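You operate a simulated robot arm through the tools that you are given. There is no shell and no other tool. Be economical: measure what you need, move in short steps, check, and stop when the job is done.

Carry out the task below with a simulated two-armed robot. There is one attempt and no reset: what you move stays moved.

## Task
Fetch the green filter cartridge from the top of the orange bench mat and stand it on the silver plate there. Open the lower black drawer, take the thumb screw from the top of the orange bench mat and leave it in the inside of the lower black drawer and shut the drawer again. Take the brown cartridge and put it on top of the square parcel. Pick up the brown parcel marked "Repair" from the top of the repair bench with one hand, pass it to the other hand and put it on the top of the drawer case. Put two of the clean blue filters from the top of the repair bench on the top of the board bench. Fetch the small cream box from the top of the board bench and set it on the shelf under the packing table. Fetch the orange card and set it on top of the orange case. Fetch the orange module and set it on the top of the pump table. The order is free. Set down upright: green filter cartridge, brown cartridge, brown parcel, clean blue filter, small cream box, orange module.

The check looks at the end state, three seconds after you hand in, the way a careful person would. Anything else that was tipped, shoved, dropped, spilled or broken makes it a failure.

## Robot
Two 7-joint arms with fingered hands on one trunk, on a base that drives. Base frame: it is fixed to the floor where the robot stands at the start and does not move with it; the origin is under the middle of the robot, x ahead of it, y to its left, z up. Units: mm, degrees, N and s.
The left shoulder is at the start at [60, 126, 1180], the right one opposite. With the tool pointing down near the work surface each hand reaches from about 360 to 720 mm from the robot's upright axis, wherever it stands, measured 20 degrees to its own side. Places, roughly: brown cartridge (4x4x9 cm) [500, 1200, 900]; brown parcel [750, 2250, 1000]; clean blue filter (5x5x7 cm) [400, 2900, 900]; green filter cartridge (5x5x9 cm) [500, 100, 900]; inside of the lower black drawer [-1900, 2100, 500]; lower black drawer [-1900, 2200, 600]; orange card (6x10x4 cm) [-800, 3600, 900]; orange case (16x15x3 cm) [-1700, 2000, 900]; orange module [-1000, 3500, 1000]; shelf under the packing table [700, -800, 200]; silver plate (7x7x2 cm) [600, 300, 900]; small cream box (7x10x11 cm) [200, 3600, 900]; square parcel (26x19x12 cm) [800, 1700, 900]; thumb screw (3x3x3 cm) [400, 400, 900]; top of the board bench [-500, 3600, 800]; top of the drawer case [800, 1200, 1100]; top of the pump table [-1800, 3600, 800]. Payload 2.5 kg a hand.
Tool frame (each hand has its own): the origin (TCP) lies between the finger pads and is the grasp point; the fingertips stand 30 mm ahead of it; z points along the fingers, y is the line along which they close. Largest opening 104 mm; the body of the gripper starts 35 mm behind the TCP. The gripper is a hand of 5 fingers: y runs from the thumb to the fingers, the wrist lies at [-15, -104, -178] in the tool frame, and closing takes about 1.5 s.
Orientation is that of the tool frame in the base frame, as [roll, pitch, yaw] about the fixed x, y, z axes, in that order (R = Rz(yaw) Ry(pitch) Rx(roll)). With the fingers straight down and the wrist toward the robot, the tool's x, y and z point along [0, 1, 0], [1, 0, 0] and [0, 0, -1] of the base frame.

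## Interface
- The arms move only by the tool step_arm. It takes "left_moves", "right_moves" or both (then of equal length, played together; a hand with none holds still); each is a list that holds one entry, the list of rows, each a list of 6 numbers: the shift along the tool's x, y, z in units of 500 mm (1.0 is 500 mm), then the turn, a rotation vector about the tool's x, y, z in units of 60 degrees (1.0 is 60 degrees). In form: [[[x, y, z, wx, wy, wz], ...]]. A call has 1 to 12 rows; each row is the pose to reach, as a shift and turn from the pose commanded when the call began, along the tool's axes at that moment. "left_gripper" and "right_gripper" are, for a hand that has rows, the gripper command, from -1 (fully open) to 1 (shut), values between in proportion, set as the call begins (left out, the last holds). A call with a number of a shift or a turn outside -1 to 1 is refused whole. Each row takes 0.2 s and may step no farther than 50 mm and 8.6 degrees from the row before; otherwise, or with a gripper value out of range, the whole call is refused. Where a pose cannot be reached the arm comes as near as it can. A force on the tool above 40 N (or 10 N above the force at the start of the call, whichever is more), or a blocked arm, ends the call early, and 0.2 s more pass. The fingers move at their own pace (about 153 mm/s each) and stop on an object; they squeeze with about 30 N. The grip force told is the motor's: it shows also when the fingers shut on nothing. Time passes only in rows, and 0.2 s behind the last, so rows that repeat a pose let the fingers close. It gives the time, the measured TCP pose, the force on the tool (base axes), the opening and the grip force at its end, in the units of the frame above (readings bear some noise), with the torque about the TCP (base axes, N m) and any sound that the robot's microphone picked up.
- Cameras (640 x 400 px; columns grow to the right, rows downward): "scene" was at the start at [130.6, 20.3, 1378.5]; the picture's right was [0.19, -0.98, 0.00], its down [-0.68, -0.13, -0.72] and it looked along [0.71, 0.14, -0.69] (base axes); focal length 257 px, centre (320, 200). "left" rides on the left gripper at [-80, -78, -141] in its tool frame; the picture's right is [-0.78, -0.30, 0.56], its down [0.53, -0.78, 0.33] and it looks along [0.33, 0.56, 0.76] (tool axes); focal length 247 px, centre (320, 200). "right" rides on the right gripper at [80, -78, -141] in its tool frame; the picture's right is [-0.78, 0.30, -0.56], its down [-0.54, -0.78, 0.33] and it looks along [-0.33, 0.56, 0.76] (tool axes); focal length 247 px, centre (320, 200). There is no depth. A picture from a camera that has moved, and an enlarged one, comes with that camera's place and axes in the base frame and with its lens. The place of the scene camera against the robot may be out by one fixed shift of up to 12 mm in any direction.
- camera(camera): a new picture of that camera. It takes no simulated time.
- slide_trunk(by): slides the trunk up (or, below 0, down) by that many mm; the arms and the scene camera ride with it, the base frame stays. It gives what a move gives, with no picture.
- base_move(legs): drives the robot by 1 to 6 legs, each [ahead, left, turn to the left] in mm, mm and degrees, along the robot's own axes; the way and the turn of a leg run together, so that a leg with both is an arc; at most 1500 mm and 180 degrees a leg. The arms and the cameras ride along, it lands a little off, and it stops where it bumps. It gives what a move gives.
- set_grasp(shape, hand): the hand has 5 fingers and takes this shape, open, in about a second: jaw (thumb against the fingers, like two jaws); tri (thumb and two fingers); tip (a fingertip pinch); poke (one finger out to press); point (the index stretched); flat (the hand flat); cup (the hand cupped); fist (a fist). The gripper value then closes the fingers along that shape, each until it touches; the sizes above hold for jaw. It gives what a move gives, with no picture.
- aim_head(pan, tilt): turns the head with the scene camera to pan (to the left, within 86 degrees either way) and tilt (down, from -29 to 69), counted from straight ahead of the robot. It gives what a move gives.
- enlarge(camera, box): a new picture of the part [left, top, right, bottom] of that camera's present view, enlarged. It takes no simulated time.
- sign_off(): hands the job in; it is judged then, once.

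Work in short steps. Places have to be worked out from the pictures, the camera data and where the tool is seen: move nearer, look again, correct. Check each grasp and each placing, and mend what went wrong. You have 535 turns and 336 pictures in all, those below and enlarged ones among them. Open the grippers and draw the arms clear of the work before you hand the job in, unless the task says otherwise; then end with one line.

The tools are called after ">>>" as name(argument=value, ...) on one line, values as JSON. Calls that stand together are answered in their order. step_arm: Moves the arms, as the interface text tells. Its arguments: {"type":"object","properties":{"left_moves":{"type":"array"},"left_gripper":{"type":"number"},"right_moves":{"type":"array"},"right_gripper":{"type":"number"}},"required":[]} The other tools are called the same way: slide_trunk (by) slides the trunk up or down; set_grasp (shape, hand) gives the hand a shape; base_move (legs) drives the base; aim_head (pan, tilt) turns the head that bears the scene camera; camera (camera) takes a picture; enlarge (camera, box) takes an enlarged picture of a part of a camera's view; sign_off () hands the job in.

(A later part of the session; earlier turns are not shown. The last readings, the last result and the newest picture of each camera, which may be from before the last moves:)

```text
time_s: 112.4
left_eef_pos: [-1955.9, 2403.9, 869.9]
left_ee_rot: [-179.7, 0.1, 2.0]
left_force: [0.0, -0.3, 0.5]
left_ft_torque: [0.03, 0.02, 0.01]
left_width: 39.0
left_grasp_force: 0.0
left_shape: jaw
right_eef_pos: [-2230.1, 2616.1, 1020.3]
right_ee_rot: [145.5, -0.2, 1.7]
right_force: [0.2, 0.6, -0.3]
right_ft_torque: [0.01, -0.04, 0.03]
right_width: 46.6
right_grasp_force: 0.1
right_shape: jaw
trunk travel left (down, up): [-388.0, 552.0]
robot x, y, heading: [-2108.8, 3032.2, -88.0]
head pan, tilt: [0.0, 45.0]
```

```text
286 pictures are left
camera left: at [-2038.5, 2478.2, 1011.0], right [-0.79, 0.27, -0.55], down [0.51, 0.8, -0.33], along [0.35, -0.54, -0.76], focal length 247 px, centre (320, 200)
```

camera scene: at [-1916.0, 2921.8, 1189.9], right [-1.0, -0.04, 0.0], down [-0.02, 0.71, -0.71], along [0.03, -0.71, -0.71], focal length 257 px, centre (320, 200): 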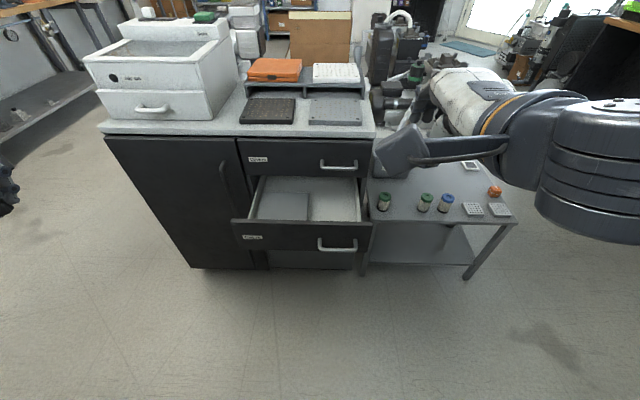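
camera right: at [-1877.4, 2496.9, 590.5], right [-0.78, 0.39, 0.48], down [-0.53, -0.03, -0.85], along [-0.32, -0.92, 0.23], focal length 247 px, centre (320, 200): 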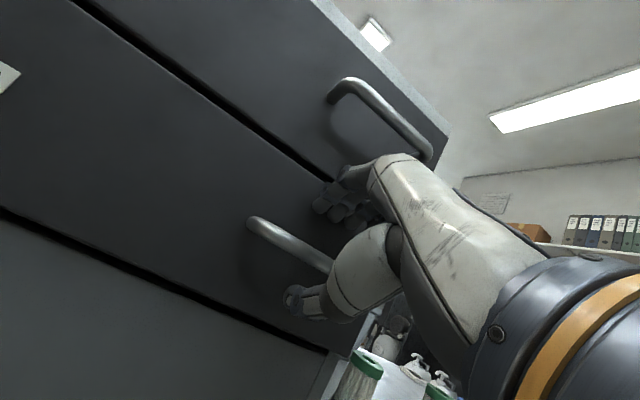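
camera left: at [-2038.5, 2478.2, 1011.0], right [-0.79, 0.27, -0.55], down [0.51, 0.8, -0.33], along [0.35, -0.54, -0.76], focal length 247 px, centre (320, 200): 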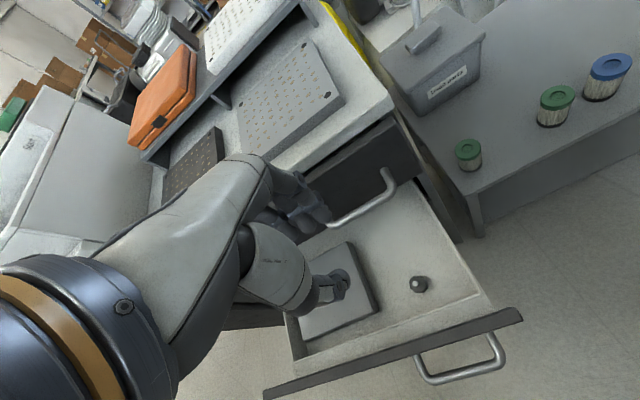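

The screw lies on the drawer floor. I'll bring the left hand in front of the drawer, closed and tilted forward, to push it shut.

>>> step_arm(left_moves=[[[0, -0.09, 0, 0, 0, 0], [0, -0.18, 0, 0, 0, 0], [0, -0.27, 0, 0, 0, 0], [0, -0.36, 0, 0, 0, 0], [0.05, -0.43, 0, 0, 0, 0], [0.13, -0.44, 0, 0, 0, 0], [0.19, -0.44, 0, 0, 0, 0]]], left_gripper=1)

>>> step_arm(left_moves=[[[0, 0, 0.08, 0, 0, 0], [0, 0, 0.16, 0, 0, 0], [0, 0, 0.24, 0, 0, 0], [0, 0, 0.32, 0, 0, 0], [0, 0, 0.4, 0, 0, 0], [0, 0, 0.48, -0.13, 0, 0], [0, 0, 0.48, -0.26, 0, 0], [0, 0, 0.48, -0.39, 0, 0], [0, 0, 0.48, -0.52, 0, 0], [0, 0, 0.48, -0.58, 0, 0]]])

>>> camera(camera="scene")

```text
time_s: 114.0
left_eef_pos: [-1868.2, 2630.4, 868.2]
left_ee_rot: [-179.6, 0.1, 1.9]
left_force: [0.0, 0.0, 0.2]
left_ft_torque: [-0.02, 0.01, -0.03]
left_width: 0.0
left_grasp_force: 29.9
left_shape: jaw
right_eef_pos: [-2231.2, 2617.5, 1019.6]
right_ee_rot: [145.4, -0.3, 1.7]
right_force: [-0.5, -0.8, -0.2]
right_ft_torque: [0.02, -0.02, 0.02]
right_width: 46.5
right_grasp_force: 0.1
right_shape: jaw
trunk travel left (down, up): [-388.0, 552.0]
robot x, y, heading: [-2110.1, 3035.0, -87.9]
head pan, tilt: [0.0, 45.0]
```

```text
time_s: 116.2
left_eef_pos: [-1869.8, 2631.0, 628.2]
left_ee_rot: [145.4, -0.1, 2.0]
left_force: [0.1, -0.5, 0.4]
left_ft_torque: [-0.03, 0.01, 0.0]
left_width: 0.0
left_grasp_force: 30.1
left_shape: jaw
right_eef_pos: [-2230.9, 2616.3, 1019.5]
right_ee_rot: [145.4, -0.2, 1.8]
right_force: [-0.4, 1.0, 0.6]
right_ft_torque: [0.03, 0.0, 0.02]
right_width: 46.2
right_grasp_force: 0.1
right_shape: jaw
trunk travel left (down, up): [-388.0, 552.0]
robot x, y, heading: [-2110.1, 3030.9, -88.1]
head pan, tilt: [0.0, 45.0]
```

```text
285 pictures are left
camera scene: at [-2095.2, 2915.7, 1190.0], right [-1.0, -0.03, 0.0], down [-0.02, 0.71, -0.71], along [0.02, -0.71, -0.71], focal length 257 px, centre (320, 200)
```

scene: 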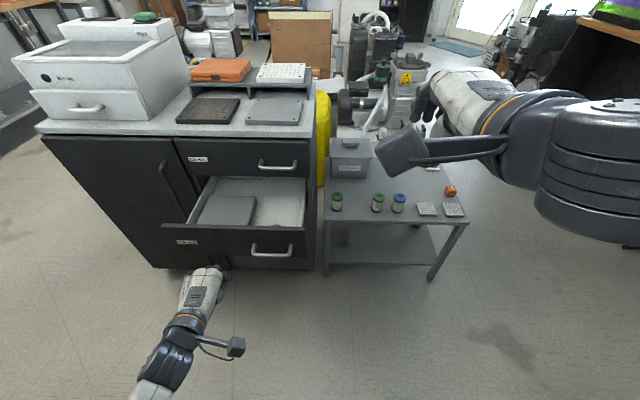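

The hand is in front of the drawer's left half. I'll push partly with the base and then finish with the arm.

>>> base_move(legs=[[120, 0, 0]])

>>> step_arm(left_moves=[[[0, 0.082, 0.057, 0, 0, 0], [0, 0.123, 0.086, 0, 0, 0], [0, 0.164, 0.115, 0, 0, 0], [0, 0.205, 0.143, 0, 0, 0], [0, 0.246, 0.172, 0, 0, 0]]])

>>> camera(camera="scene")

```text
time_s: 117.4
left_eef_pos: [-1867.1, 2510.8, 629.7]
left_ee_rot: [145.4, 0.1, 1.8]
left_force: [0.4, 0.1, -0.6]
left_ft_torque: [0.01, 0.0, -0.02]
left_width: 0.0
left_grasp_force: 29.7
left_shape: jaw
right_eef_pos: [-2227.6, 2496.8, 1019.0]
right_ee_rot: [145.4, -0.2, 1.6]
right_force: [1.0, -1.0, 0.2]
right_ft_torque: [0.03, -0.01, 0.04]
right_width: 46.6
right_grasp_force: 0.0
right_shape: jaw
trunk travel left (down, up): [-388.0, 552.0]
robot x, y, heading: [-2107.2, 2914.6, -88.3]
head pan, tilt: [0.0, 45.0]
```

```text
time_s: 118.6
left_eef_pos: [-1861.8, 2359.5, 626.9]
left_ee_rot: [145.5, 0.0, 1.8]
left_force: [0.3, 0.1, 1.0]
left_ft_torque: [0.03, -0.05, 0.04]
left_width: 0.1
left_grasp_force: 29.7
left_shape: jaw
right_eef_pos: [-2226.8, 2499.3, 1019.1]
right_ee_rot: [145.4, -0.1, 1.5]
right_force: [0.2, 0.3, 0.3]
right_ft_torque: [-0.03, 0.0, -0.02]
right_width: 46.5
right_grasp_force: 0.0
right_shape: jaw
trunk travel left (down, up): [-388.0, 552.0]
robot x, y, heading: [-2106.2, 2910.9, -88.2]
head pan, tilt: [0.0, 45.0]
```

```text
284 pictures are left
camera scene: at [-2091.4, 2796.1, 1189.9], right [-1.0, -0.03, 0.0], down [-0.02, 0.71, -0.71], along [0.02, -0.71, -0.71], focal length 257 px, centre (320, 200)
```

scene: 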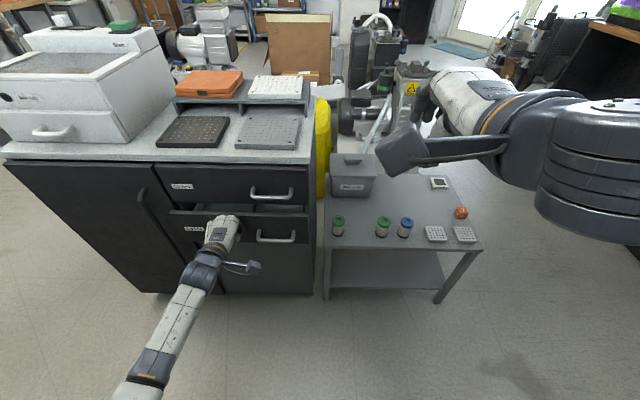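

The drawer is nearly shut. I'll push on in smaller steps until it seats.

>>> step_arm(left_moves=[[[0, 0.025, 0.017, 0, 0, 0], [0, 0.05, 0.035, 0, 0, 0], [0, 0.074, 0.052, 0, 0, 0], [0, 0.09, 0.063, 0, 0, 0], [0, 0.107, 0.075, 0, 0, 0], [0, 0.123, 0.086, 0, 0, 0]]])

>>> camera(camera="scene")

```text
time_s: 119.6
left_eef_pos: [-1858.9, 2315.0, 624.3]
left_ee_rot: [145.4, 0.1, 1.9]
left_force: [-1.5, 26.6, 8.7]
left_ft_torque: [-0.84, -0.17, 0.27]
left_width: 0.3
left_grasp_force: 29.9
left_shape: jaw
right_eef_pos: [-2227.5, 2499.8, 1021.4]
right_ee_rot: [145.3, -0.2, 1.7]
right_force: [0.1, 0.2, -0.4]
right_ft_torque: [0.04, -0.02, 0.01]
right_width: 46.6
right_grasp_force: 0.1
right_shape: jaw
trunk travel left (down, up): [-388.0, 552.0]
robot x, y, heading: [-2105.6, 2917.7, -88.3]
head pan, tilt: [0.0, 45.0]
stopped in row 4 (left hand): the force on the tool passed its limit at 47 N (the readings are from after the stop); the commanded pose is now the measured one
```

```text
283 pictures are left
camera scene: at [-2091.7, 2799.3, 1190.5], right [-1.0, -0.03, 0.0], down [-0.02, 0.7, -0.71], along [0.02, -0.71, -0.71], focal length 257 px, centre (320, 200)
```

scene: 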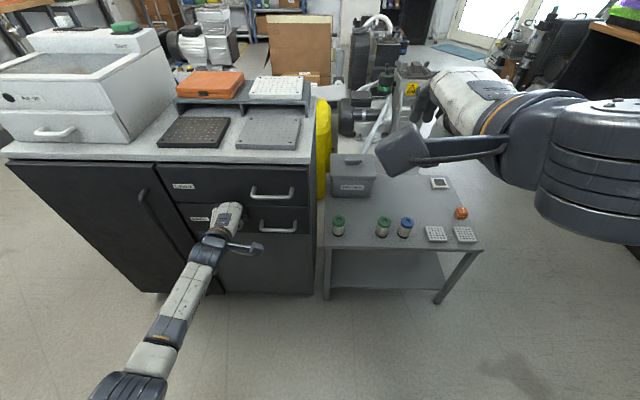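

It hit the stop at 47 N. I'll draw the hand back and check that the drawer is flush.

>>> step_arm(left_moves=[[[0, -0.041, -0.029, 0, 0, 0], [0, -0.11, -0.08, 0, 0, 0], [0, -0.17, -0.13, 0.12, 0, 0], [0, -0.24, -0.18, 0.24, 0, 0], [0.04, -0.3, -0.23, 0.36, 0, 0], [0.1, -0.32, -0.28, 0.48, 0, 0], [0.15, -0.34, -0.34, 0.58, 0, 0]]])

>>> camera(camera="scene")

>>> enlarge(camera="scene", box=[140, 130, 340, 310])

```text
time_s: 121.2
left_eef_pos: [-1791.3, 2552.6, 665.8]
left_ee_rot: [-179.4, 0.1, 1.7]
left_force: [0.0, 0.2, 0.1]
left_ft_torque: [0.01, 0.01, -0.01]
left_width: 0.1
left_grasp_force: 30.6
left_shape: jaw
right_eef_pos: [-2227.3, 2497.8, 1020.3]
right_ee_rot: [145.4, -0.2, 1.7]
right_force: [-0.1, -0.7, -0.1]
right_ft_torque: [0.0, -0.03, 0.0]
right_width: 46.4
right_grasp_force: 0.2
right_shape: jaw
trunk travel left (down, up): [-388.0, 552.0]
robot x, y, heading: [-2104.9, 2910.6, -87.9]
head pan, tilt: [0.0, 45.0]
```

```text
282 pictures are left
camera scene: at [-2091.3, 2796.6, 1189.9], right [-1.0, -0.03, 0.0], down [-0.02, 0.71, -0.71], along [0.02, -0.71, -0.71], focal length 257 px, centre (320, 200)
```

scene: 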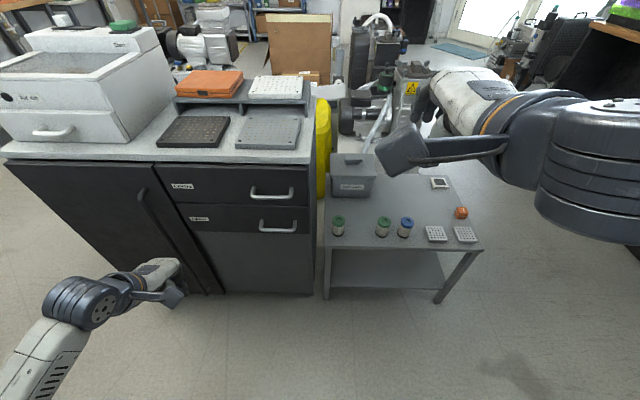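

```text
2.22 times, centred on (240, 220) of scene
camera zoom: at [-2091.3, 2796.6, 1189.9], right [-1.0, -0.03, 0.0], down [-0.02, 0.71, -0.71], along [0.02, -0.71, -0.71], focal length 572 px, centre (498, 156)
```

zoom: 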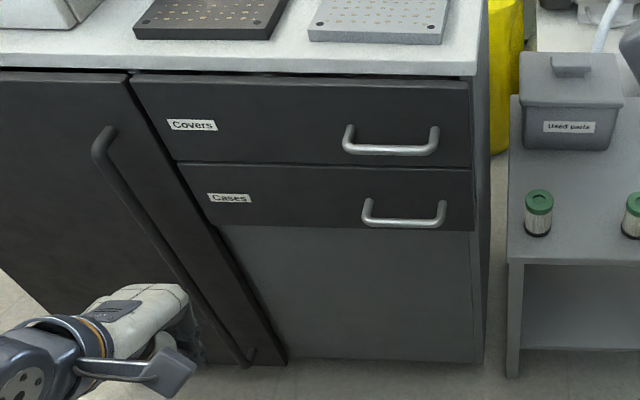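

The lower drawer is shut flush. Next I'll raise the trunk and hands for safe turning, then go to the board bench.

>>> slide_trunk(by=240)

>>> step_arm(left_moves=[[[0, -0.04, -0.08, 0, 0, 0], [0, -0.06, -0.16, 0, 0, 0], [0, -0.06, -0.24, 0, 0, 0], [0, -0.06, -0.32, 0, 0, 0], [0, -0.06, -0.4, 0, 0, 0], [0, -0.06, -0.4, 0, 0, 0]]], right_moves=[[[0, 0, 0, 0.14, 0, 0], [0, 0, 0, 0.28, 0, 0], [0, 0, 0, 0.42, 0, 0], [0, 0, 0, 0.56, 0, 0], [0, 0, 0, 0.56, 0, 0], [0, 0, 0, 0.56, 0, 0]]], left_gripper=-1, right_gripper=-1)

```text
time_s: 123.7
left_eef_pos: [-1789.8, 2552.1, 906.2]
left_ee_rot: [-179.7, 0.1, 1.9]
left_force: [0.4, -0.1, 0.4]
left_ft_torque: [0.01, 0.0, 0.01]
left_width: 0.0
left_grasp_force: 29.7
left_shape: jaw
right_eef_pos: [-2226.9, 2497.2, 1260.2]
right_ee_rot: [145.4, -0.2, 1.7]
right_force: [-0.5, 0.4, 0.3]
right_ft_torque: [0.0, 0.0, -0.02]
right_width: 46.5
right_grasp_force: 0.1
right_shape: jaw
trunk travel left (down, up): [-628.0, 312.0]
robot x, y, heading: [-2105.4, 2911.3, -88.3]
head pan, tilt: [0.0, 45.0]
```

```text
time_s: 125.1
left_eef_pos: [-1792.8, 2581.2, 1108.9]
left_ee_rot: [-179.5, 0.1, 1.9]
left_force: [0.7, 0.2, -0.2]
left_ft_torque: [-0.02, -0.01, -0.01]
left_width: 103.9
left_grasp_force: 0.0
left_shape: jaw
right_eef_pos: [-2226.3, 2499.1, 1260.3]
right_ee_rot: [179.1, -0.2, 1.7]
right_force: [0.8, 0.8, 0.3]
right_ft_torque: [0.03, 0.02, 0.01]
right_width: 104.1
right_grasp_force: 0.1
right_shape: jaw
trunk travel left (down, up): [-628.0, 312.0]
robot x, y, heading: [-2105.3, 2912.0, -88.3]
head pan, tilt: [0.0, 45.0]
```

>>> base_move(legs=[[60, 300, 0], [0, 0, 178.3]])

>>> aim_head(pan=0, tilt=35)

>>> camera(camera="scene")

```text
time_s: 134.6
left_eef_pos: [-2133.8, 3180.2, 1108.5]
left_ee_rot: [-179.6, 0.1, -175.6]
left_force: [0.2, -0.1, 0.4]
left_ft_torque: [0.01, 0.01, 0.01]
left_width: 103.8
left_grasp_force: 0.1
left_shape: jaw
right_eef_pos: [-1703.6, 3284.1, 1259.7]
right_ee_rot: [179.0, -0.2, -175.8]
right_force: [-0.3, -0.6, 0.2]
right_ft_torque: [0.01, 0.03, -0.01]
right_width: 103.8
right_grasp_force: 0.1
right_shape: jaw
trunk travel left (down, up): [-628.0, 312.0]
robot x, y, heading: [-1804.5, 2864.1, 94.8]
head pan, tilt: [0.0, 45.0]
```

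```text
time_s: 135.3
left_eef_pos: [-2134.2, 3181.7, 1108.6]
left_ee_rot: [-179.5, 0.1, -175.6]
left_force: [0.1, 0.6, -0.2]
left_ft_torque: [0.04, 0.02, -0.01]
left_width: 104.0
left_grasp_force: 0.1
left_shape: jaw
right_eef_pos: [-1702.7, 3283.5, 1259.5]
right_ee_rot: [179.0, -0.3, -175.8]
right_force: [-0.3, 0.4, 0.0]
right_ft_torque: [0.0, 0.04, 0.02]
right_width: 103.9
right_grasp_force: 0.2
right_shape: jaw
trunk travel left (down, up): [-628.0, 312.0]
robot x, y, heading: [-1804.3, 2861.4, 94.5]
head pan, tilt: [0.0, 35.0]
```

```text
280 pictures are left
camera scene: at [-1806.7, 2995.5, 1444.7], right [1.0, 0.08, 0.0], down [0.04, -0.57, -0.82], along [-0.06, 0.82, -0.57], focal length 257 px, centre (320, 200)
```

scene: 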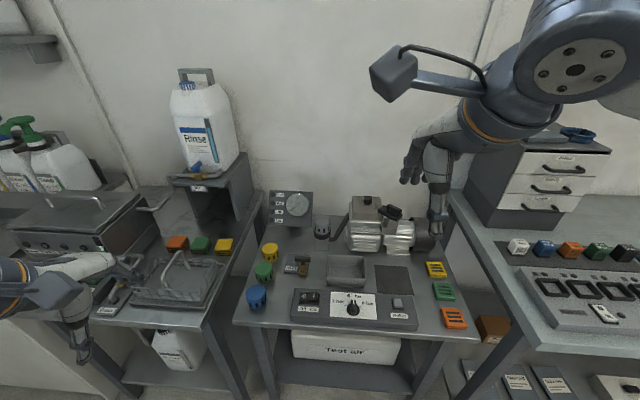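

That is the pump table. The board bench is to the right, so I'll drive that way and look.

>>> base_move(legs=[[0, 0, -4.5], [-20, -850, 0]])

>>> camera(camera="scene")

```text
time_s: 140.2
left_eef_pos: [-1277.0, 3187.9, 1108.5]
left_ee_rot: [-179.6, 0.1, -178.9]
left_force: [0.3, -0.3, 0.1]
left_ft_torque: [-0.01, -0.02, 0.0]
left_width: 103.9
left_grasp_force: 0.1
left_shape: jaw
right_eef_pos: [-840.8, 3265.0, 1260.9]
right_ee_rot: [178.9, -0.2, -179.0]
right_force: [0.6, 0.9, 0.1]
right_ft_torque: [-0.01, -0.02, 0.03]
right_width: 103.9
right_grasp_force: 0.0
right_shape: jaw
trunk travel left (down, up): [-628.0, 312.0]
robot x, y, heading: [-966.0, 2853.7, 91.5]
head pan, tilt: [0.0, 35.0]
```

```text
279 pictures are left
camera scene: at [-960.2, 2983.7, 1444.8], right [1.0, 0.02, 0.0], down [0.01, -0.57, -0.82], along [-0.02, 0.82, -0.57], focal length 257 px, centre (320, 200)
```

scene: 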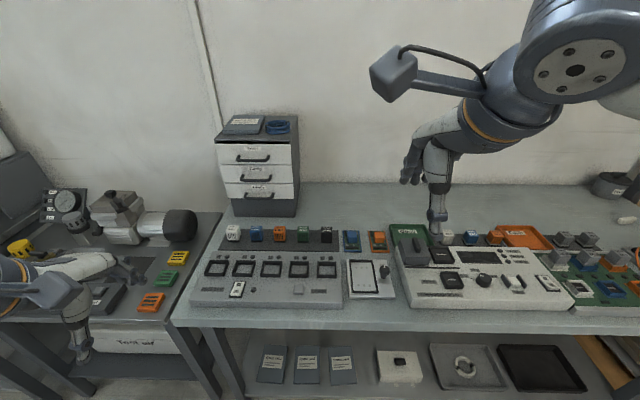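

I'll enlarge the bench to sort out the orange objects.

>>> enlarge(camera="scene", box=[180, 200, 420, 320])

>>> enlarge(camera="scene", box=[380, 200, 640, 330])

```text
2.67 times, centred on (300, 260) of scene
camera zoom: at [-960.2, 2983.7, 1444.8], right [1.0, 0.02, 0.0], down [0.01, -0.57, -0.82], along [-0.02, 0.82, -0.57], focal length 686 px, centre (373, 40)
```

zoom: 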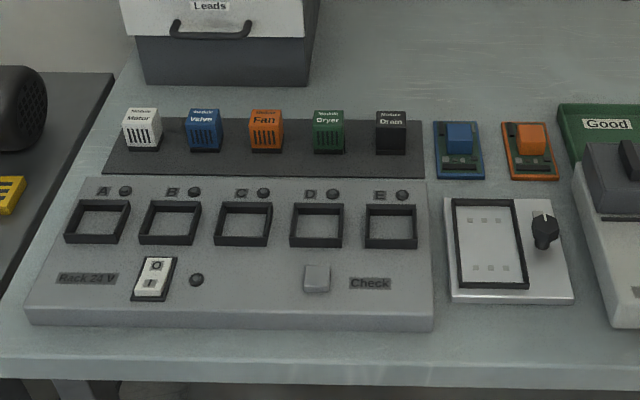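

```text
2.46 times, centred on (510, 265) of scene
camera zoom: at [-960.2, 2983.7, 1444.8], right [1.0, 0.02, 0.0], down [0.01, -0.57, -0.82], along [-0.02, 0.82, -0.57], focal length 633 px, centre (-148, 40)
```

zoom: 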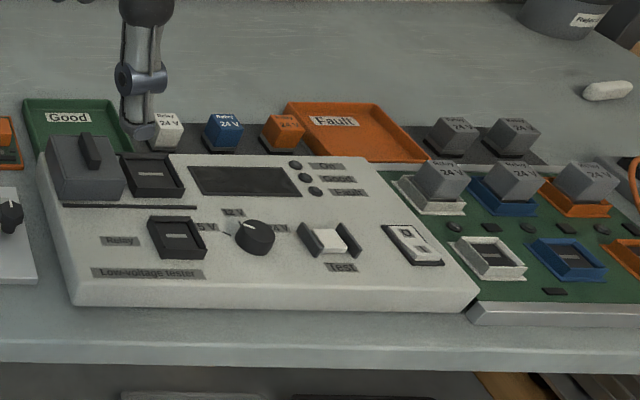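

The orange module is the "Fan" block in the left row, and the orange card is the small board with an orange block. I'll square up to the bench and look through both wrist cameras.

>>> base_move(legs=[[80, 0, -1.5]])

>>> step_arm(left_moves=[[[0, 0.06, 0, 0, 0, 0], [0, 0.14, 0, 0, 0, 0], [-0.06, 0.2, 0, 0, 0, 0], [-0.14, 0.25, 0, 0, 0, 0], [-0.22, 0.3, 0, 0, 0, 0], [-0.3, 0.34, 0, 0, 0, 0]]], right_moves=[[[0, 0.06, 0, 0, 0, 0], [0.03, 0.12, 0.06, 0, 0, 0], [0.05, 0.18, 0.12, 0, 0, 0], [0.05, 0.22, 0.2, 0, 0, 0], [0.05, 0.25, 0.28, 0, 0, 0], [0.05, 0.25, 0.34, 0, 0, 0]]])

>>> camera(camera="left")

>>> camera(camera="right")

```text
time_s: 141.3
left_eef_pos: [-1268.7, 3275.6, 1107.2]
left_ee_rot: [-179.5, 0.1, 179.7]
left_force: [0.7, 0.5, -0.9]
left_ft_torque: [0.04, 0.0, -0.01]
left_width: 103.9
left_grasp_force: 0.0
left_shape: jaw
right_eef_pos: [-831.1, 3341.6, 1260.1]
right_ee_rot: [179.0, -0.3, 179.5]
right_force: [-0.7, 0.3, -0.9]
right_ft_torque: [-0.04, 0.01, 0.0]
right_width: 104.0
right_grasp_force: 0.0
right_shape: jaw
trunk travel left (down, up): [-628.0, 312.0]
robot x, y, heading: [-972.6, 2929.8, 90.0]
head pan, tilt: [0.0, 35.0]
```

```text
time_s: 142.7
left_eef_pos: [-1115.9, 3450.6, 1107.8]
left_ee_rot: [-179.5, 0.0, 179.7]
left_force: [-0.4, 0.8, -0.5]
left_ft_torque: [0.0, -0.01, -0.03]
left_width: 104.0
left_grasp_force: 0.0
left_shape: jaw
right_eef_pos: [-854.3, 3471.1, 1092.8]
right_ee_rot: [178.9, -0.2, 179.5]
right_force: [0.1, 0.7, 0.0]
right_ft_torque: [0.03, -0.02, 0.01]
right_width: 103.7
right_grasp_force: 0.1
right_shape: jaw
trunk travel left (down, up): [-628.0, 312.0]
robot x, y, heading: [-969.6, 2925.3, 89.7]
head pan, tilt: [0.0, 35.0]
```

```text
276 pictures are left
camera left: at [-1036.0, 3373.8, 1249.4], right [0.77, -0.3, -0.55], down [-0.54, -0.78, -0.33], along [-0.33, 0.55, -0.77], focal length 247 px, centre (320, 200)
```

left: 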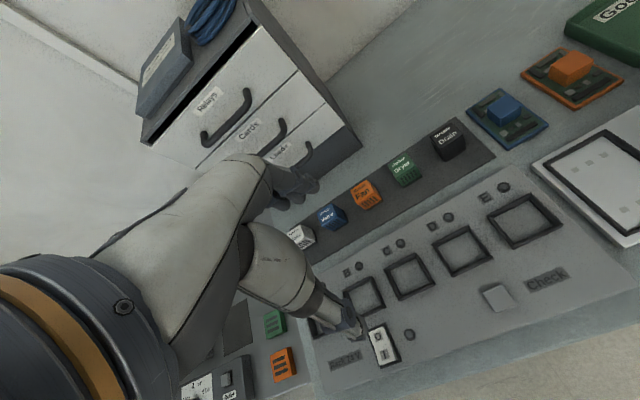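

```text
275 pictures are left
camera right: at [-934.3, 3393.0, 1234.0], right [0.78, 0.28, 0.56], down [0.53, -0.78, -0.35], along [0.34, 0.57, -0.75], focal length 247 px, centre (320, 200)
```

right: 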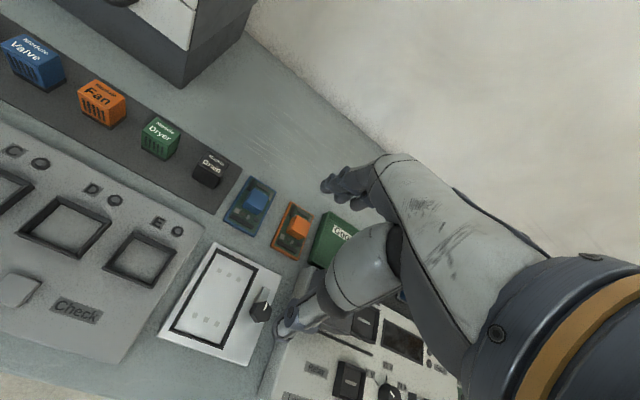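

Triangulated: the Fan module's top is at about [-1106, 3592, 910] and the card is at [-787, 3592, 850]. I'll move the left hand above the module and look again.

>>> step_arm(left_moves=[[[-0.005, 0.07, 0.04, 0, 0, 0], [-0.01, 0.14, 0.08, 0, 0, 0], [-0.015, 0.21, 0.12, 0, 0, 0], [-0.02, 0.278, 0.16, 0, 0, 0], [-0.02, 0.278, 0.2, 0, 0, 0], [-0.02, 0.278, 0.2, 0, 0, 0]]], left_gripper=-0.5)

>>> camera(camera="left")

```text
time_s: 144.1
left_eef_pos: [-1106.0, 3581.7, 1005.5]
left_ee_rot: [-179.6, 0.1, 179.8]
left_force: [0.4, -0.4, -1.0]
left_ft_torque: [-0.05, 0.02, 0.01]
left_width: 78.3
left_grasp_force: 0.0
left_shape: jaw
right_eef_pos: [-855.8, 3471.9, 1095.7]
right_ee_rot: [179.0, -0.2, 179.4]
right_force: [0.3, 0.5, 0.5]
right_ft_torque: [-0.03, 0.0, -0.01]
right_width: 103.8
right_grasp_force: 0.0
right_shape: jaw
trunk travel left (down, up): [-628.0, 312.0]
robot x, y, heading: [-967.3, 2931.6, 89.5]
head pan, tilt: [0.0, 35.0]
```

```text
274 pictures are left
camera left: at [-1027.1, 3505.4, 1146.4], right [0.77, -0.3, -0.55], down [-0.54, -0.78, -0.33], along [-0.33, 0.55, -0.77], focal length 247 px, centre (320, 200)
```

left: 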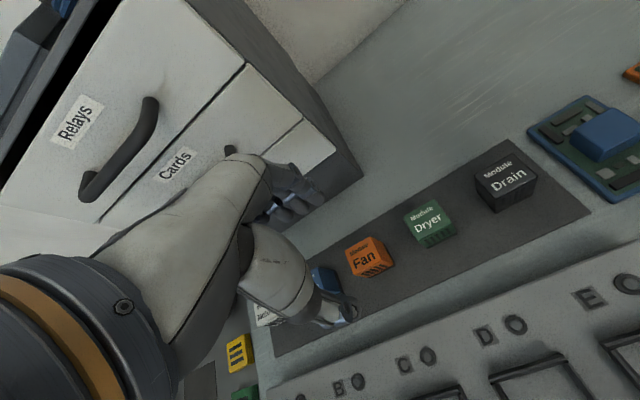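

The module is at about [-1104, 3588]. I'll descend to grasp height.

>>> step_arm(left_moves=[[[-0.004, 0.013, 0.06, 0, 0, 0], [-0.004, 0.013, 0.12, 0, 0, 0], [-0.004, 0.013, 0.18, 0, 0, 0], [-0.004, 0.013, 0.215, 0, 0, 0], [-0.004, 0.013, 0.228, 0, 0, 0], [-0.004, 0.013, 0.228, 0, 0, 0]]])

>>> camera(camera="left")

```text
time_s: 145.5
left_eef_pos: [-1105.1, 3588.5, 892.0]
left_ee_rot: [-179.6, 0.0, 179.7]
left_force: [0.7, 0.0, 0.3]
left_ft_torque: [0.02, 0.0, -0.01]
left_width: 78.1
left_grasp_force: 0.1
left_shape: jaw
right_eef_pos: [-855.7, 3470.9, 1094.0]
right_ee_rot: [178.9, -0.2, 179.4]
right_force: [-0.1, 0.3, -0.1]
right_ft_torque: [0.0, 0.02, 0.01]
right_width: 103.8
right_grasp_force: 0.1
right_shape: jaw
trunk travel left (down, up): [-628.0, 312.0]
robot x, y, heading: [-966.7, 2933.4, 90.1]
head pan, tilt: [0.0, 35.0]
```

```text
273 pictures are left
camera left: at [-1025.0, 3511.1, 1033.2], right [0.78, -0.3, -0.55], down [-0.54, -0.78, -0.33], along [-0.33, 0.55, -0.77], focal length 247 px, centre (320, 200)
```

left: 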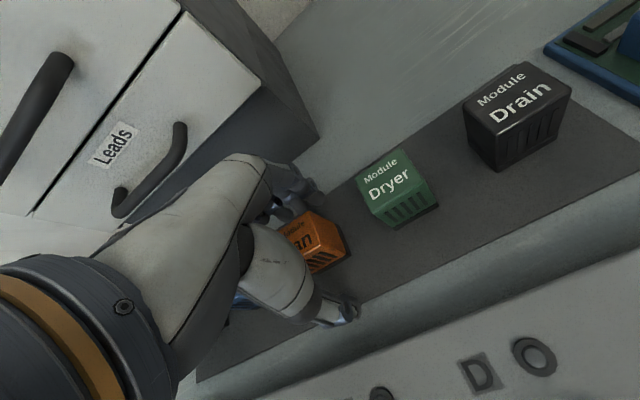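

Module between thumb and fingers, neighbours clear. Closing.

>>> step_arm(left_moves=[[[0, 0, 0, 0, 0, 0], [0, 0, 0, 0, 0, 0], [0, 0, 0, 0, 0, 0], [0, 0, 0, 0, 0, 0], [0, 0, 0, 0, 0, 0], [0, 0, 0, 0, 0, 0], [0, 0, 0, 0, 0, 0]]], left_gripper=1)

>>> step_arm(left_moves=[[[0, 0, -0.04, 0, 0, 0], [0, 0, -0.12, 0, 0, 0], [0, 0, -0.2, 0, 0, 0], [0, 0, -0.28, 0, 0, 0], [0, 0, -0.36, 0, 0, 0], [0, 0, -0.36, 0, 0, 0]]])

>>> camera(camera="left")

```text
time_s: 147.1
left_eef_pos: [-1104.2, 3588.1, 891.5]
left_ee_rot: [-179.5, 0.1, 179.7]
left_force: [-0.2, 0.5, -0.2]
left_ft_torque: [-0.02, 0.02, -0.03]
left_width: 24.2
left_grasp_force: 29.6
left_shape: jaw
right_eef_pos: [-855.5, 3471.9, 1093.2]
right_ee_rot: [179.0, -0.3, 179.4]
right_force: [-0.3, -0.5, 0.3]
right_ft_torque: [0.02, -0.01, -0.03]
right_width: 103.8
right_grasp_force: 0.0
right_shape: jaw
trunk travel left (down, up): [-628.0, 312.0]
robot x, y, heading: [-970.6, 2929.7, 89.9]
head pan, tilt: [0.0, 35.0]
```

```text
time_s: 148.5
left_eef_pos: [-1105.4, 3587.9, 1069.8]
left_ee_rot: [-179.5, 0.1, 179.7]
left_force: [0.1, 0.8, -1.7]
left_ft_torque: [-0.01, 0.0, 0.01]
left_width: 24.0
left_grasp_force: 30.3
left_shape: jaw
right_eef_pos: [-855.1, 3472.4, 1093.3]
right_ee_rot: [178.9, -0.2, 179.6]
right_force: [-0.8, 0.8, 0.6]
right_ft_torque: [0.02, 0.03, -0.03]
right_width: 103.8
right_grasp_force: 0.1
right_shape: jaw
trunk travel left (down, up): [-628.0, 312.0]
robot x, y, heading: [-967.0, 2929.0, 89.7]
head pan, tilt: [0.0, 35.0]
```

```text
272 pictures are left
camera left: at [-1025.3, 3511.1, 1211.8], right [0.78, -0.31, -0.55], down [-0.54, -0.78, -0.33], along [-0.33, 0.55, -0.77], focal length 247 px, centre (320, 200)
```

left: 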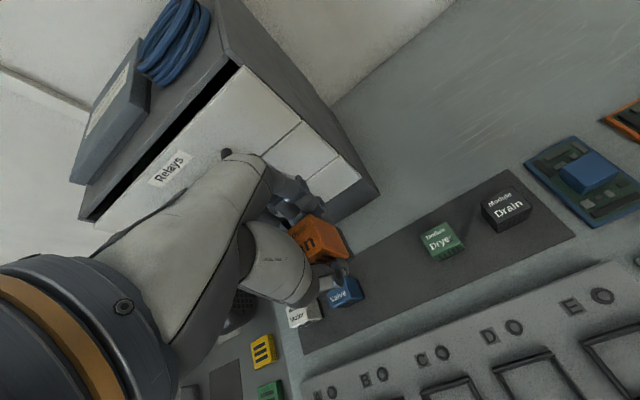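

>>> enlarge(camera="left", box=[240, 160, 400, 320])

>>> enlarge(camera="scene", box=[180, 140, 340, 260])

```text
2.50 times, centred on (320, 240) of left
camera zoom: at [-1025.3, 3511.1, 1211.8], right [0.78, -0.31, -0.55], down [-0.54, -0.78, -0.33], along [-0.33, 0.55, -0.77], focal length 617 px, centre (320, 100)
```

zoom: 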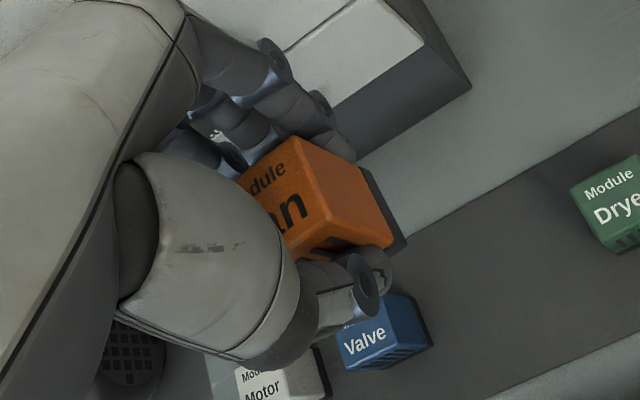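

```text
3.33 times, centred on (260, 200) of scene
camera zoom: at [-958.1, 3063.7, 1444.7], right [1.0, 0.0, 0.0], down [0.0, -0.57, -0.82], along [0.0, 0.82, -0.57], focal length 858 px, centre (520, 200)
```

zoom: 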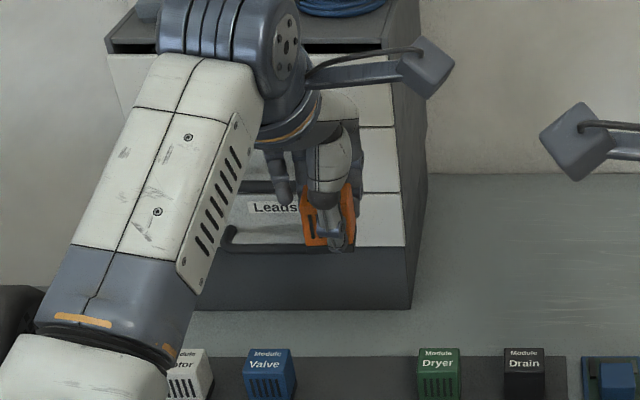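

The module is held upright. Now I'll take the right hand above the orange card.

>>> step_arm(right_moves=[[[-0.03, 0.06, 0.03, 0, 0, 0], [-0.06, 0.12, 0.06, 0, 0, 0], [-0.1, 0.18, 0.1, 0, 0, 0], [-0.136, 0.25, 0.13, 0, 0, 0], [-0.136, 0.25, 0.17, 0, 0, 0], [-0.136, 0.25, 0.17, 0, 0, 0]]], right_gripper=-0.3)

>>> camera(camera="right")

```text
time_s: 149.9
left_eef_pos: [-1103.6, 3588.9, 1069.2]
left_ee_rot: [-179.6, 0.1, 179.7]
left_force: [-0.2, -0.2, -0.2]
left_ft_torque: [0.01, -0.05, 0.02]
left_width: 24.2
left_grasp_force: 30.8
left_shape: jaw
right_eef_pos: [-787.9, 3597.9, 1008.9]
right_ee_rot: [179.0, -0.1, 179.5]
right_force: [-0.5, 0.3, 0.9]
right_ft_torque: [0.0, 0.03, -0.02]
right_width: 68.0
right_grasp_force: 0.1
right_shape: jaw
trunk travel left (down, up): [-628.0, 312.0]
robot x, y, heading: [-968.3, 2929.8, 89.7]
head pan, tilt: [0.0, 35.0]
```

```text
269 pictures are left
camera right: at [-867.3, 3518.7, 1149.1], right [0.78, 0.28, 0.56], down [0.53, -0.77, -0.35], along [0.34, 0.57, -0.75], focal length 247 px, centre (320, 200)
```

right: 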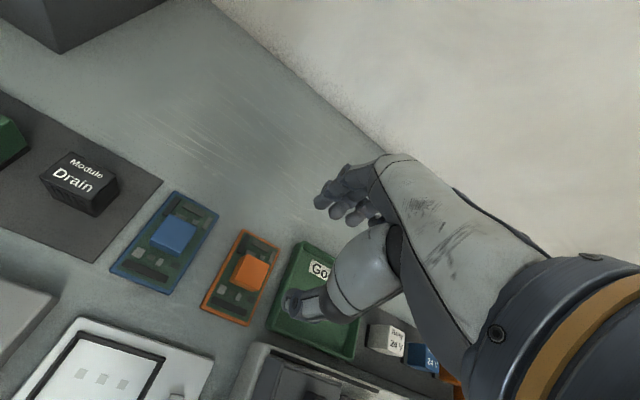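

The orange block on the card is at about [-794, 3590]. I'll descend in two stages to grip the block, minding the tray and blue card beside it.

>>> step_arm(right_moves=[[[0.012, -0.016, 0.06, 0, 0, 0], [0.012, -0.016, 0.12, 0, 0, 0], [0.012, -0.016, 0.18, 0, 0, 0], [0.012, -0.016, 0.18, 0, 0, 0]]], right_gripper=-0.15)

>>> camera(camera="right")

```text
time_s: 150.9
left_eef_pos: [-1103.9, 3587.9, 1070.4]
left_ee_rot: [-179.7, 0.1, 179.7]
left_force: [-0.1, 0.0, -0.8]
left_ft_torque: [-0.03, 0.03, 0.03]
left_width: 24.1
left_grasp_force: 29.9
left_shape: jaw
right_eef_pos: [-793.8, 3590.8, 919.4]
right_ee_rot: [179.0, -0.3, 179.5]
right_force: [0.4, -0.8, 0.2]
right_ft_torque: [-0.01, 0.02, -0.02]
right_width: 60.3
right_grasp_force: 0.1
right_shape: jaw
trunk travel left (down, up): [-628.0, 312.0]
robot x, y, heading: [-968.9, 2931.2, 89.7]
head pan, tilt: [0.0, 35.0]
```

```text
268 pictures are left
camera right: at [-873.6, 3511.0, 1059.6], right [0.78, 0.28, 0.56], down [0.53, -0.78, -0.35], along [0.34, 0.57, -0.75], focal length 247 px, centre (320, 200)
```

right: 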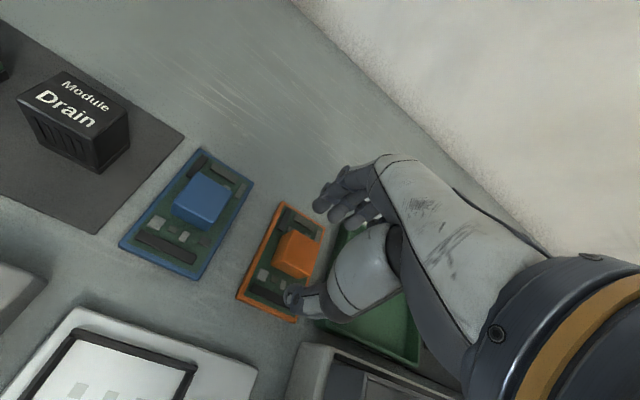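

Aligned. Going down the last 32 mm and closing gently.

>>> step_arm(right_moves=[[[0, -0.002, 0.03, 0, 0, 0], [0, -0.002, 0.055, 0, 0, 0], [0, -0.002, 0.065, 0, 0, 0], [0, -0.002, 0.065, 0, 0, 0]]])

>>> enlarge(camera="right", box=[200, 150, 440, 350])

```text
time_s: 151.9
left_eef_pos: [-1104.8, 3586.8, 1070.4]
left_ee_rot: [-179.6, 0.1, 179.6]
left_force: [0.5, -0.1, 0.2]
left_ft_torque: [-0.01, 0.01, 0.01]
left_width: 23.9
left_grasp_force: 30.2
left_shape: jaw
right_eef_pos: [-795.7, 3588.5, 888.3]
right_ee_rot: [178.7, -0.3, 179.6]
right_force: [0.2, 0.8, 9.6]
right_ft_torque: [-0.41, 0.03, 0.04]
right_width: 60.1
right_grasp_force: 0.1
right_shape: jaw
trunk travel left (down, up): [-628.0, 312.0]
robot x, y, heading: [-969.6, 2926.6, 89.8]
head pan, tilt: [0.0, 35.0]
```

```text
2.00 times, centred on (320, 250) of right
camera zoom: at [-874.6, 3509.3, 1029.2], right [0.78, 0.28, 0.56], down [0.53, -0.77, -0.35], along [0.34, 0.57, -0.75], focal length 494 px, centre (320, 100)
```

zoom: 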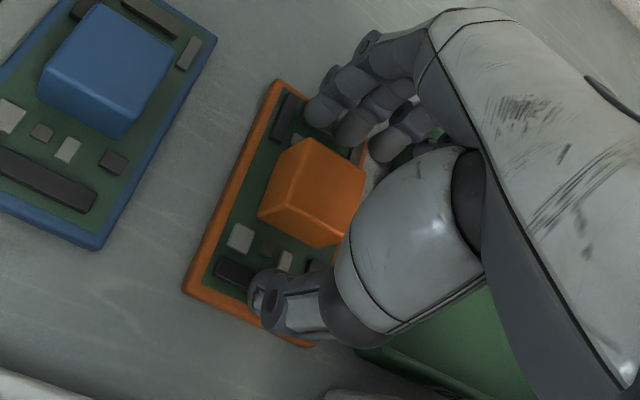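

There is light contact with the board's components. I'll raise 4 mm and close on the block.

>>> step_arm(right_moves=[[[0, 0, -0.008, 0, 0, 0], [0, 0, -0.008, 0, 0, 0]]])

>>> step_arm(right_moves=[[[0, 0, 0, 0, 0, 0], [0, 0, 0, 0, 0, 0], [0, 0, 0, 0, 0, 0], [0, 0, 0, 0, 0, 0], [0, 0, 0, 0, 0, 0], [0, 0, 0, 0, 0, 0]]], right_gripper=1)

>>> enlarge(camera="right", box=[200, 150, 440, 350])

```text
time_s: 152.5
left_eef_pos: [-1104.8, 3588.8, 1069.5]
left_ee_rot: [-179.4, 0.0, 179.8]
left_force: [-0.7, -0.2, -1.3]
left_ft_torque: [-0.03, -0.03, 0.02]
left_width: 24.3
left_grasp_force: 30.1
left_shape: jaw
right_eef_pos: [-795.6, 3589.1, 890.4]
right_ee_rot: [179.1, -0.1, 179.5]
right_force: [-0.5, 0.2, -0.7]
right_ft_torque: [0.02, 0.02, 0.02]
right_width: 60.1
right_grasp_force: 0.1
right_shape: jaw
trunk travel left (down, up): [-628.0, 312.0]
robot x, y, heading: [-970.7, 2930.5, 90.0]
head pan, tilt: [0.0, 35.0]
```

```text
time_s: 153.9
left_eef_pos: [-1105.1, 3587.3, 1069.2]
left_ee_rot: [-179.6, 0.1, 179.8]
left_force: [-0.3, -0.3, -0.8]
left_ft_torque: [-0.02, 0.02, -0.01]
left_width: 24.3
left_grasp_force: 30.0
left_shape: jaw
right_eef_pos: [-794.0, 3589.1, 890.2]
right_ee_rot: [178.9, -0.2, 179.6]
right_force: [-1.0, 0.3, -0.3]
right_ft_torque: [-0.03, 0.0, -0.01]
right_width: 24.4
right_grasp_force: 30.3
right_shape: jaw
trunk travel left (down, up): [-628.0, 312.0]
robot x, y, heading: [-969.8, 2932.8, 89.8]
head pan, tilt: [0.0, 35.0]
```

```text
2.00 times, centred on (320, 250) of right
camera zoom: at [-874.4, 3509.7, 1031.1], right [0.78, 0.28, 0.56], down [0.53, -0.78, -0.35], along [0.34, 0.57, -0.75], focal length 494 px, centre (320, 100)
```

zoom: 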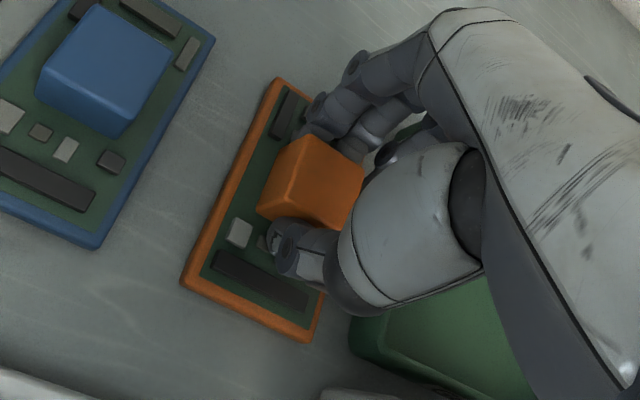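

Gripped at 24 mm. Lifting the card and checking.

>>> step_arm(right_moves=[[[0, 0, -0.03, 0, 0, 0], [0, 0, -0.1, 0, 0, 0], [0, 0, -0.19, 0, 0, 0], [0, 0, -0.28, 0, 0, 0], [0, 0, -0.36, 0, 0, 0], [0, 0, -0.36, 0, 0, 0]]])

>>> camera(camera="right")

```text
time_s: 155.3
left_eef_pos: [-1104.3, 3587.5, 1069.6]
left_ee_rot: [-179.5, 0.1, 179.7]
left_force: [-0.1, -0.6, -1.1]
left_ft_torque: [0.02, -0.02, 0.03]
left_width: 24.1
left_grasp_force: 30.3
left_shape: jaw
right_eef_pos: [-791.6, 3585.0, 1069.9]
right_ee_rot: [179.0, -0.1, 179.5]
right_force: [0.2, -0.4, -0.9]
right_ft_torque: [0.01, -0.02, 0.0]
right_width: 24.0
right_grasp_force: 30.4
right_shape: jaw
trunk travel left (down, up): [-628.0, 312.0]
robot x, y, heading: [-968.0, 2928.1, 89.8]
head pan, tilt: [0.0, 35.0]
```

```text
265 pictures are left
camera right: at [-871.3, 3505.9, 1210.2], right [0.78, 0.28, 0.56], down [0.53, -0.78, -0.35], along [0.34, 0.57, -0.75], focal length 247 px, centre (320, 200)
```

right: 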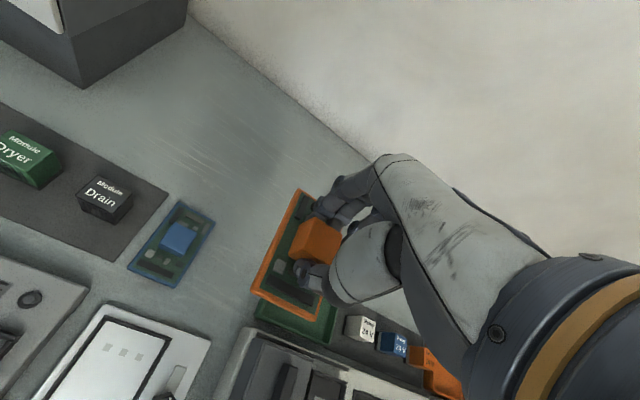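

The card hangs level in the hand. I'll draw both hands back and drive to the pump table.

>>> step_arm(left_moves=[[[0, -0.08, -0.02, 0, 0, 0], [0, -0.16, -0.04, 0, 0, 0], [0, -0.24, -0.06, 0, 0, 0], [0, -0.32, -0.1, 0, 0, 0], [0.06, -0.36, -0.14, 0, 0, 0], [0.12, -0.4, -0.14, 0, 0, 0]]], right_moves=[[[0, -0.08, -0.02, 0, 0, 0], [0, -0.16, -0.04, 0, 0, 0], [0, -0.24, -0.06, 0, 0, 0], [0, -0.32, -0.1, 0, 0, 0], [-0.04, -0.36, -0.14, 0, 0, 0], [-0.08, -0.4, -0.14, 0, 0, 0]]])

>>> base_move(legs=[[-60, 0, 0], [0, 720, 0]])

>>> camera(camera="scene")

```text
time_s: 156.7
left_eef_pos: [-1168.7, 3392.7, 1142.7]
left_ee_rot: [-179.6, 0.1, 179.6]
left_force: [0.5, 0.2, -1.2]
left_ft_torque: [0.0, 0.0, -0.03]
left_width: 24.0
left_grasp_force: 29.8
left_shape: jaw
right_eef_pos: [-755.5, 3382.4, 1138.1]
right_ee_rot: [179.0, -0.2, 179.6]
right_force: [0.1, -0.4, 0.2]
right_ft_torque: [-0.01, 0.01, 0.0]
right_width: 24.2
right_grasp_force: 30.1
right_shape: jaw
trunk travel left (down, up): [-628.0, 312.0]
robot x, y, heading: [-970.2, 2933.2, 89.6]
head pan, tilt: [0.0, 35.0]
```

```text
time_s: 161.2
left_eef_pos: [-1897.4, 3330.5, 1142.1]
left_ee_rot: [-179.6, 0.1, -179.8]
left_force: [-1.0, -0.3, -0.8]
left_ft_torque: [-0.06, -0.02, -0.01]
left_width: 24.3
left_grasp_force: 29.8
left_shape: jaw
right_eef_pos: [-1482.6, 3325.2, 1135.8]
right_ee_rot: [179.0, -0.2, -180.0]
right_force: [0.9, 0.6, -0.6]
right_ft_torque: [0.0, 0.02, -0.03]
right_width: 24.0
right_grasp_force: 29.9
right_shape: jaw
trunk travel left (down, up): [-628.0, 312.0]
robot x, y, heading: [-1691.1, 2865.3, 90.4]
head pan, tilt: [0.0, 35.0]
```

```text
264 pictures are left
camera scene: at [-1683.0, 3002.8, 1444.7], right [1.0, 0.0, 0.0], down [0.0, -0.57, -0.82], along [0.0, 0.82, -0.57], focal length 257 px, centre (320, 200)
```

scene: 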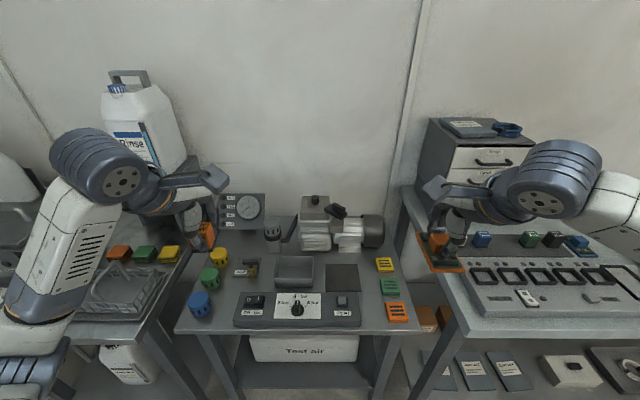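

>>> enlarge(camera="scene", box=[170, 200, 430, 345])

```text
2.46 times, centred on (300, 272) of scene
camera zoom: at [-1683.0, 3002.8, 1444.7], right [1.0, 0.0, 0.0], down [0.0, -0.57, -0.82], along [0.0, 0.82, -0.57], focal length 633 px, centre (369, 22)
```

zoom: 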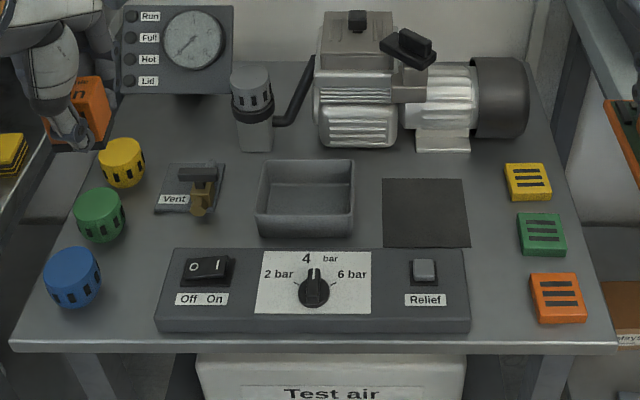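

The bare spot behind the "Vent" valve, left of the grey filter, looks free. I'll look with the left wrist camera to measure it.

>>> camera(camera="left")

>>> camera(camera="right")

```text
262 pictures are left
camera left: at [-1816.6, 3254.2, 1284.5], right [0.78, -0.3, -0.55], down [-0.53, -0.78, -0.33], along [-0.33, 0.55, -0.77], focal length 247 px, centre (320, 200)
```

left: 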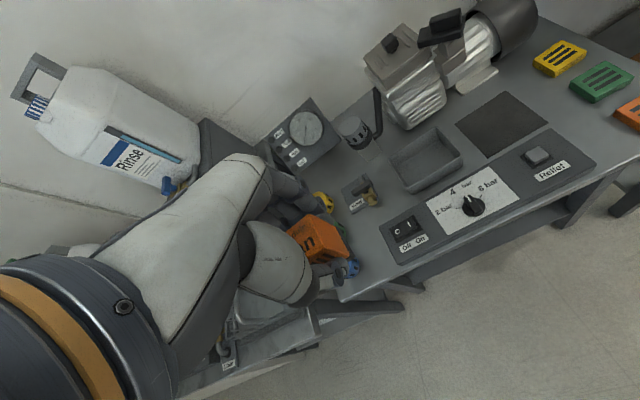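

```text
261 pictures are left
camera right: at [-1560.7, 3245.2, 1277.2], right [0.78, 0.29, 0.56], down [0.53, -0.77, -0.35], along [0.33, 0.57, -0.75], focal length 247 px, centre (320, 200)
```

right: 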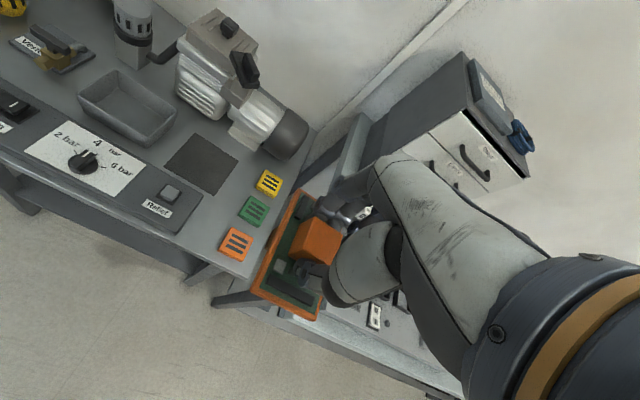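

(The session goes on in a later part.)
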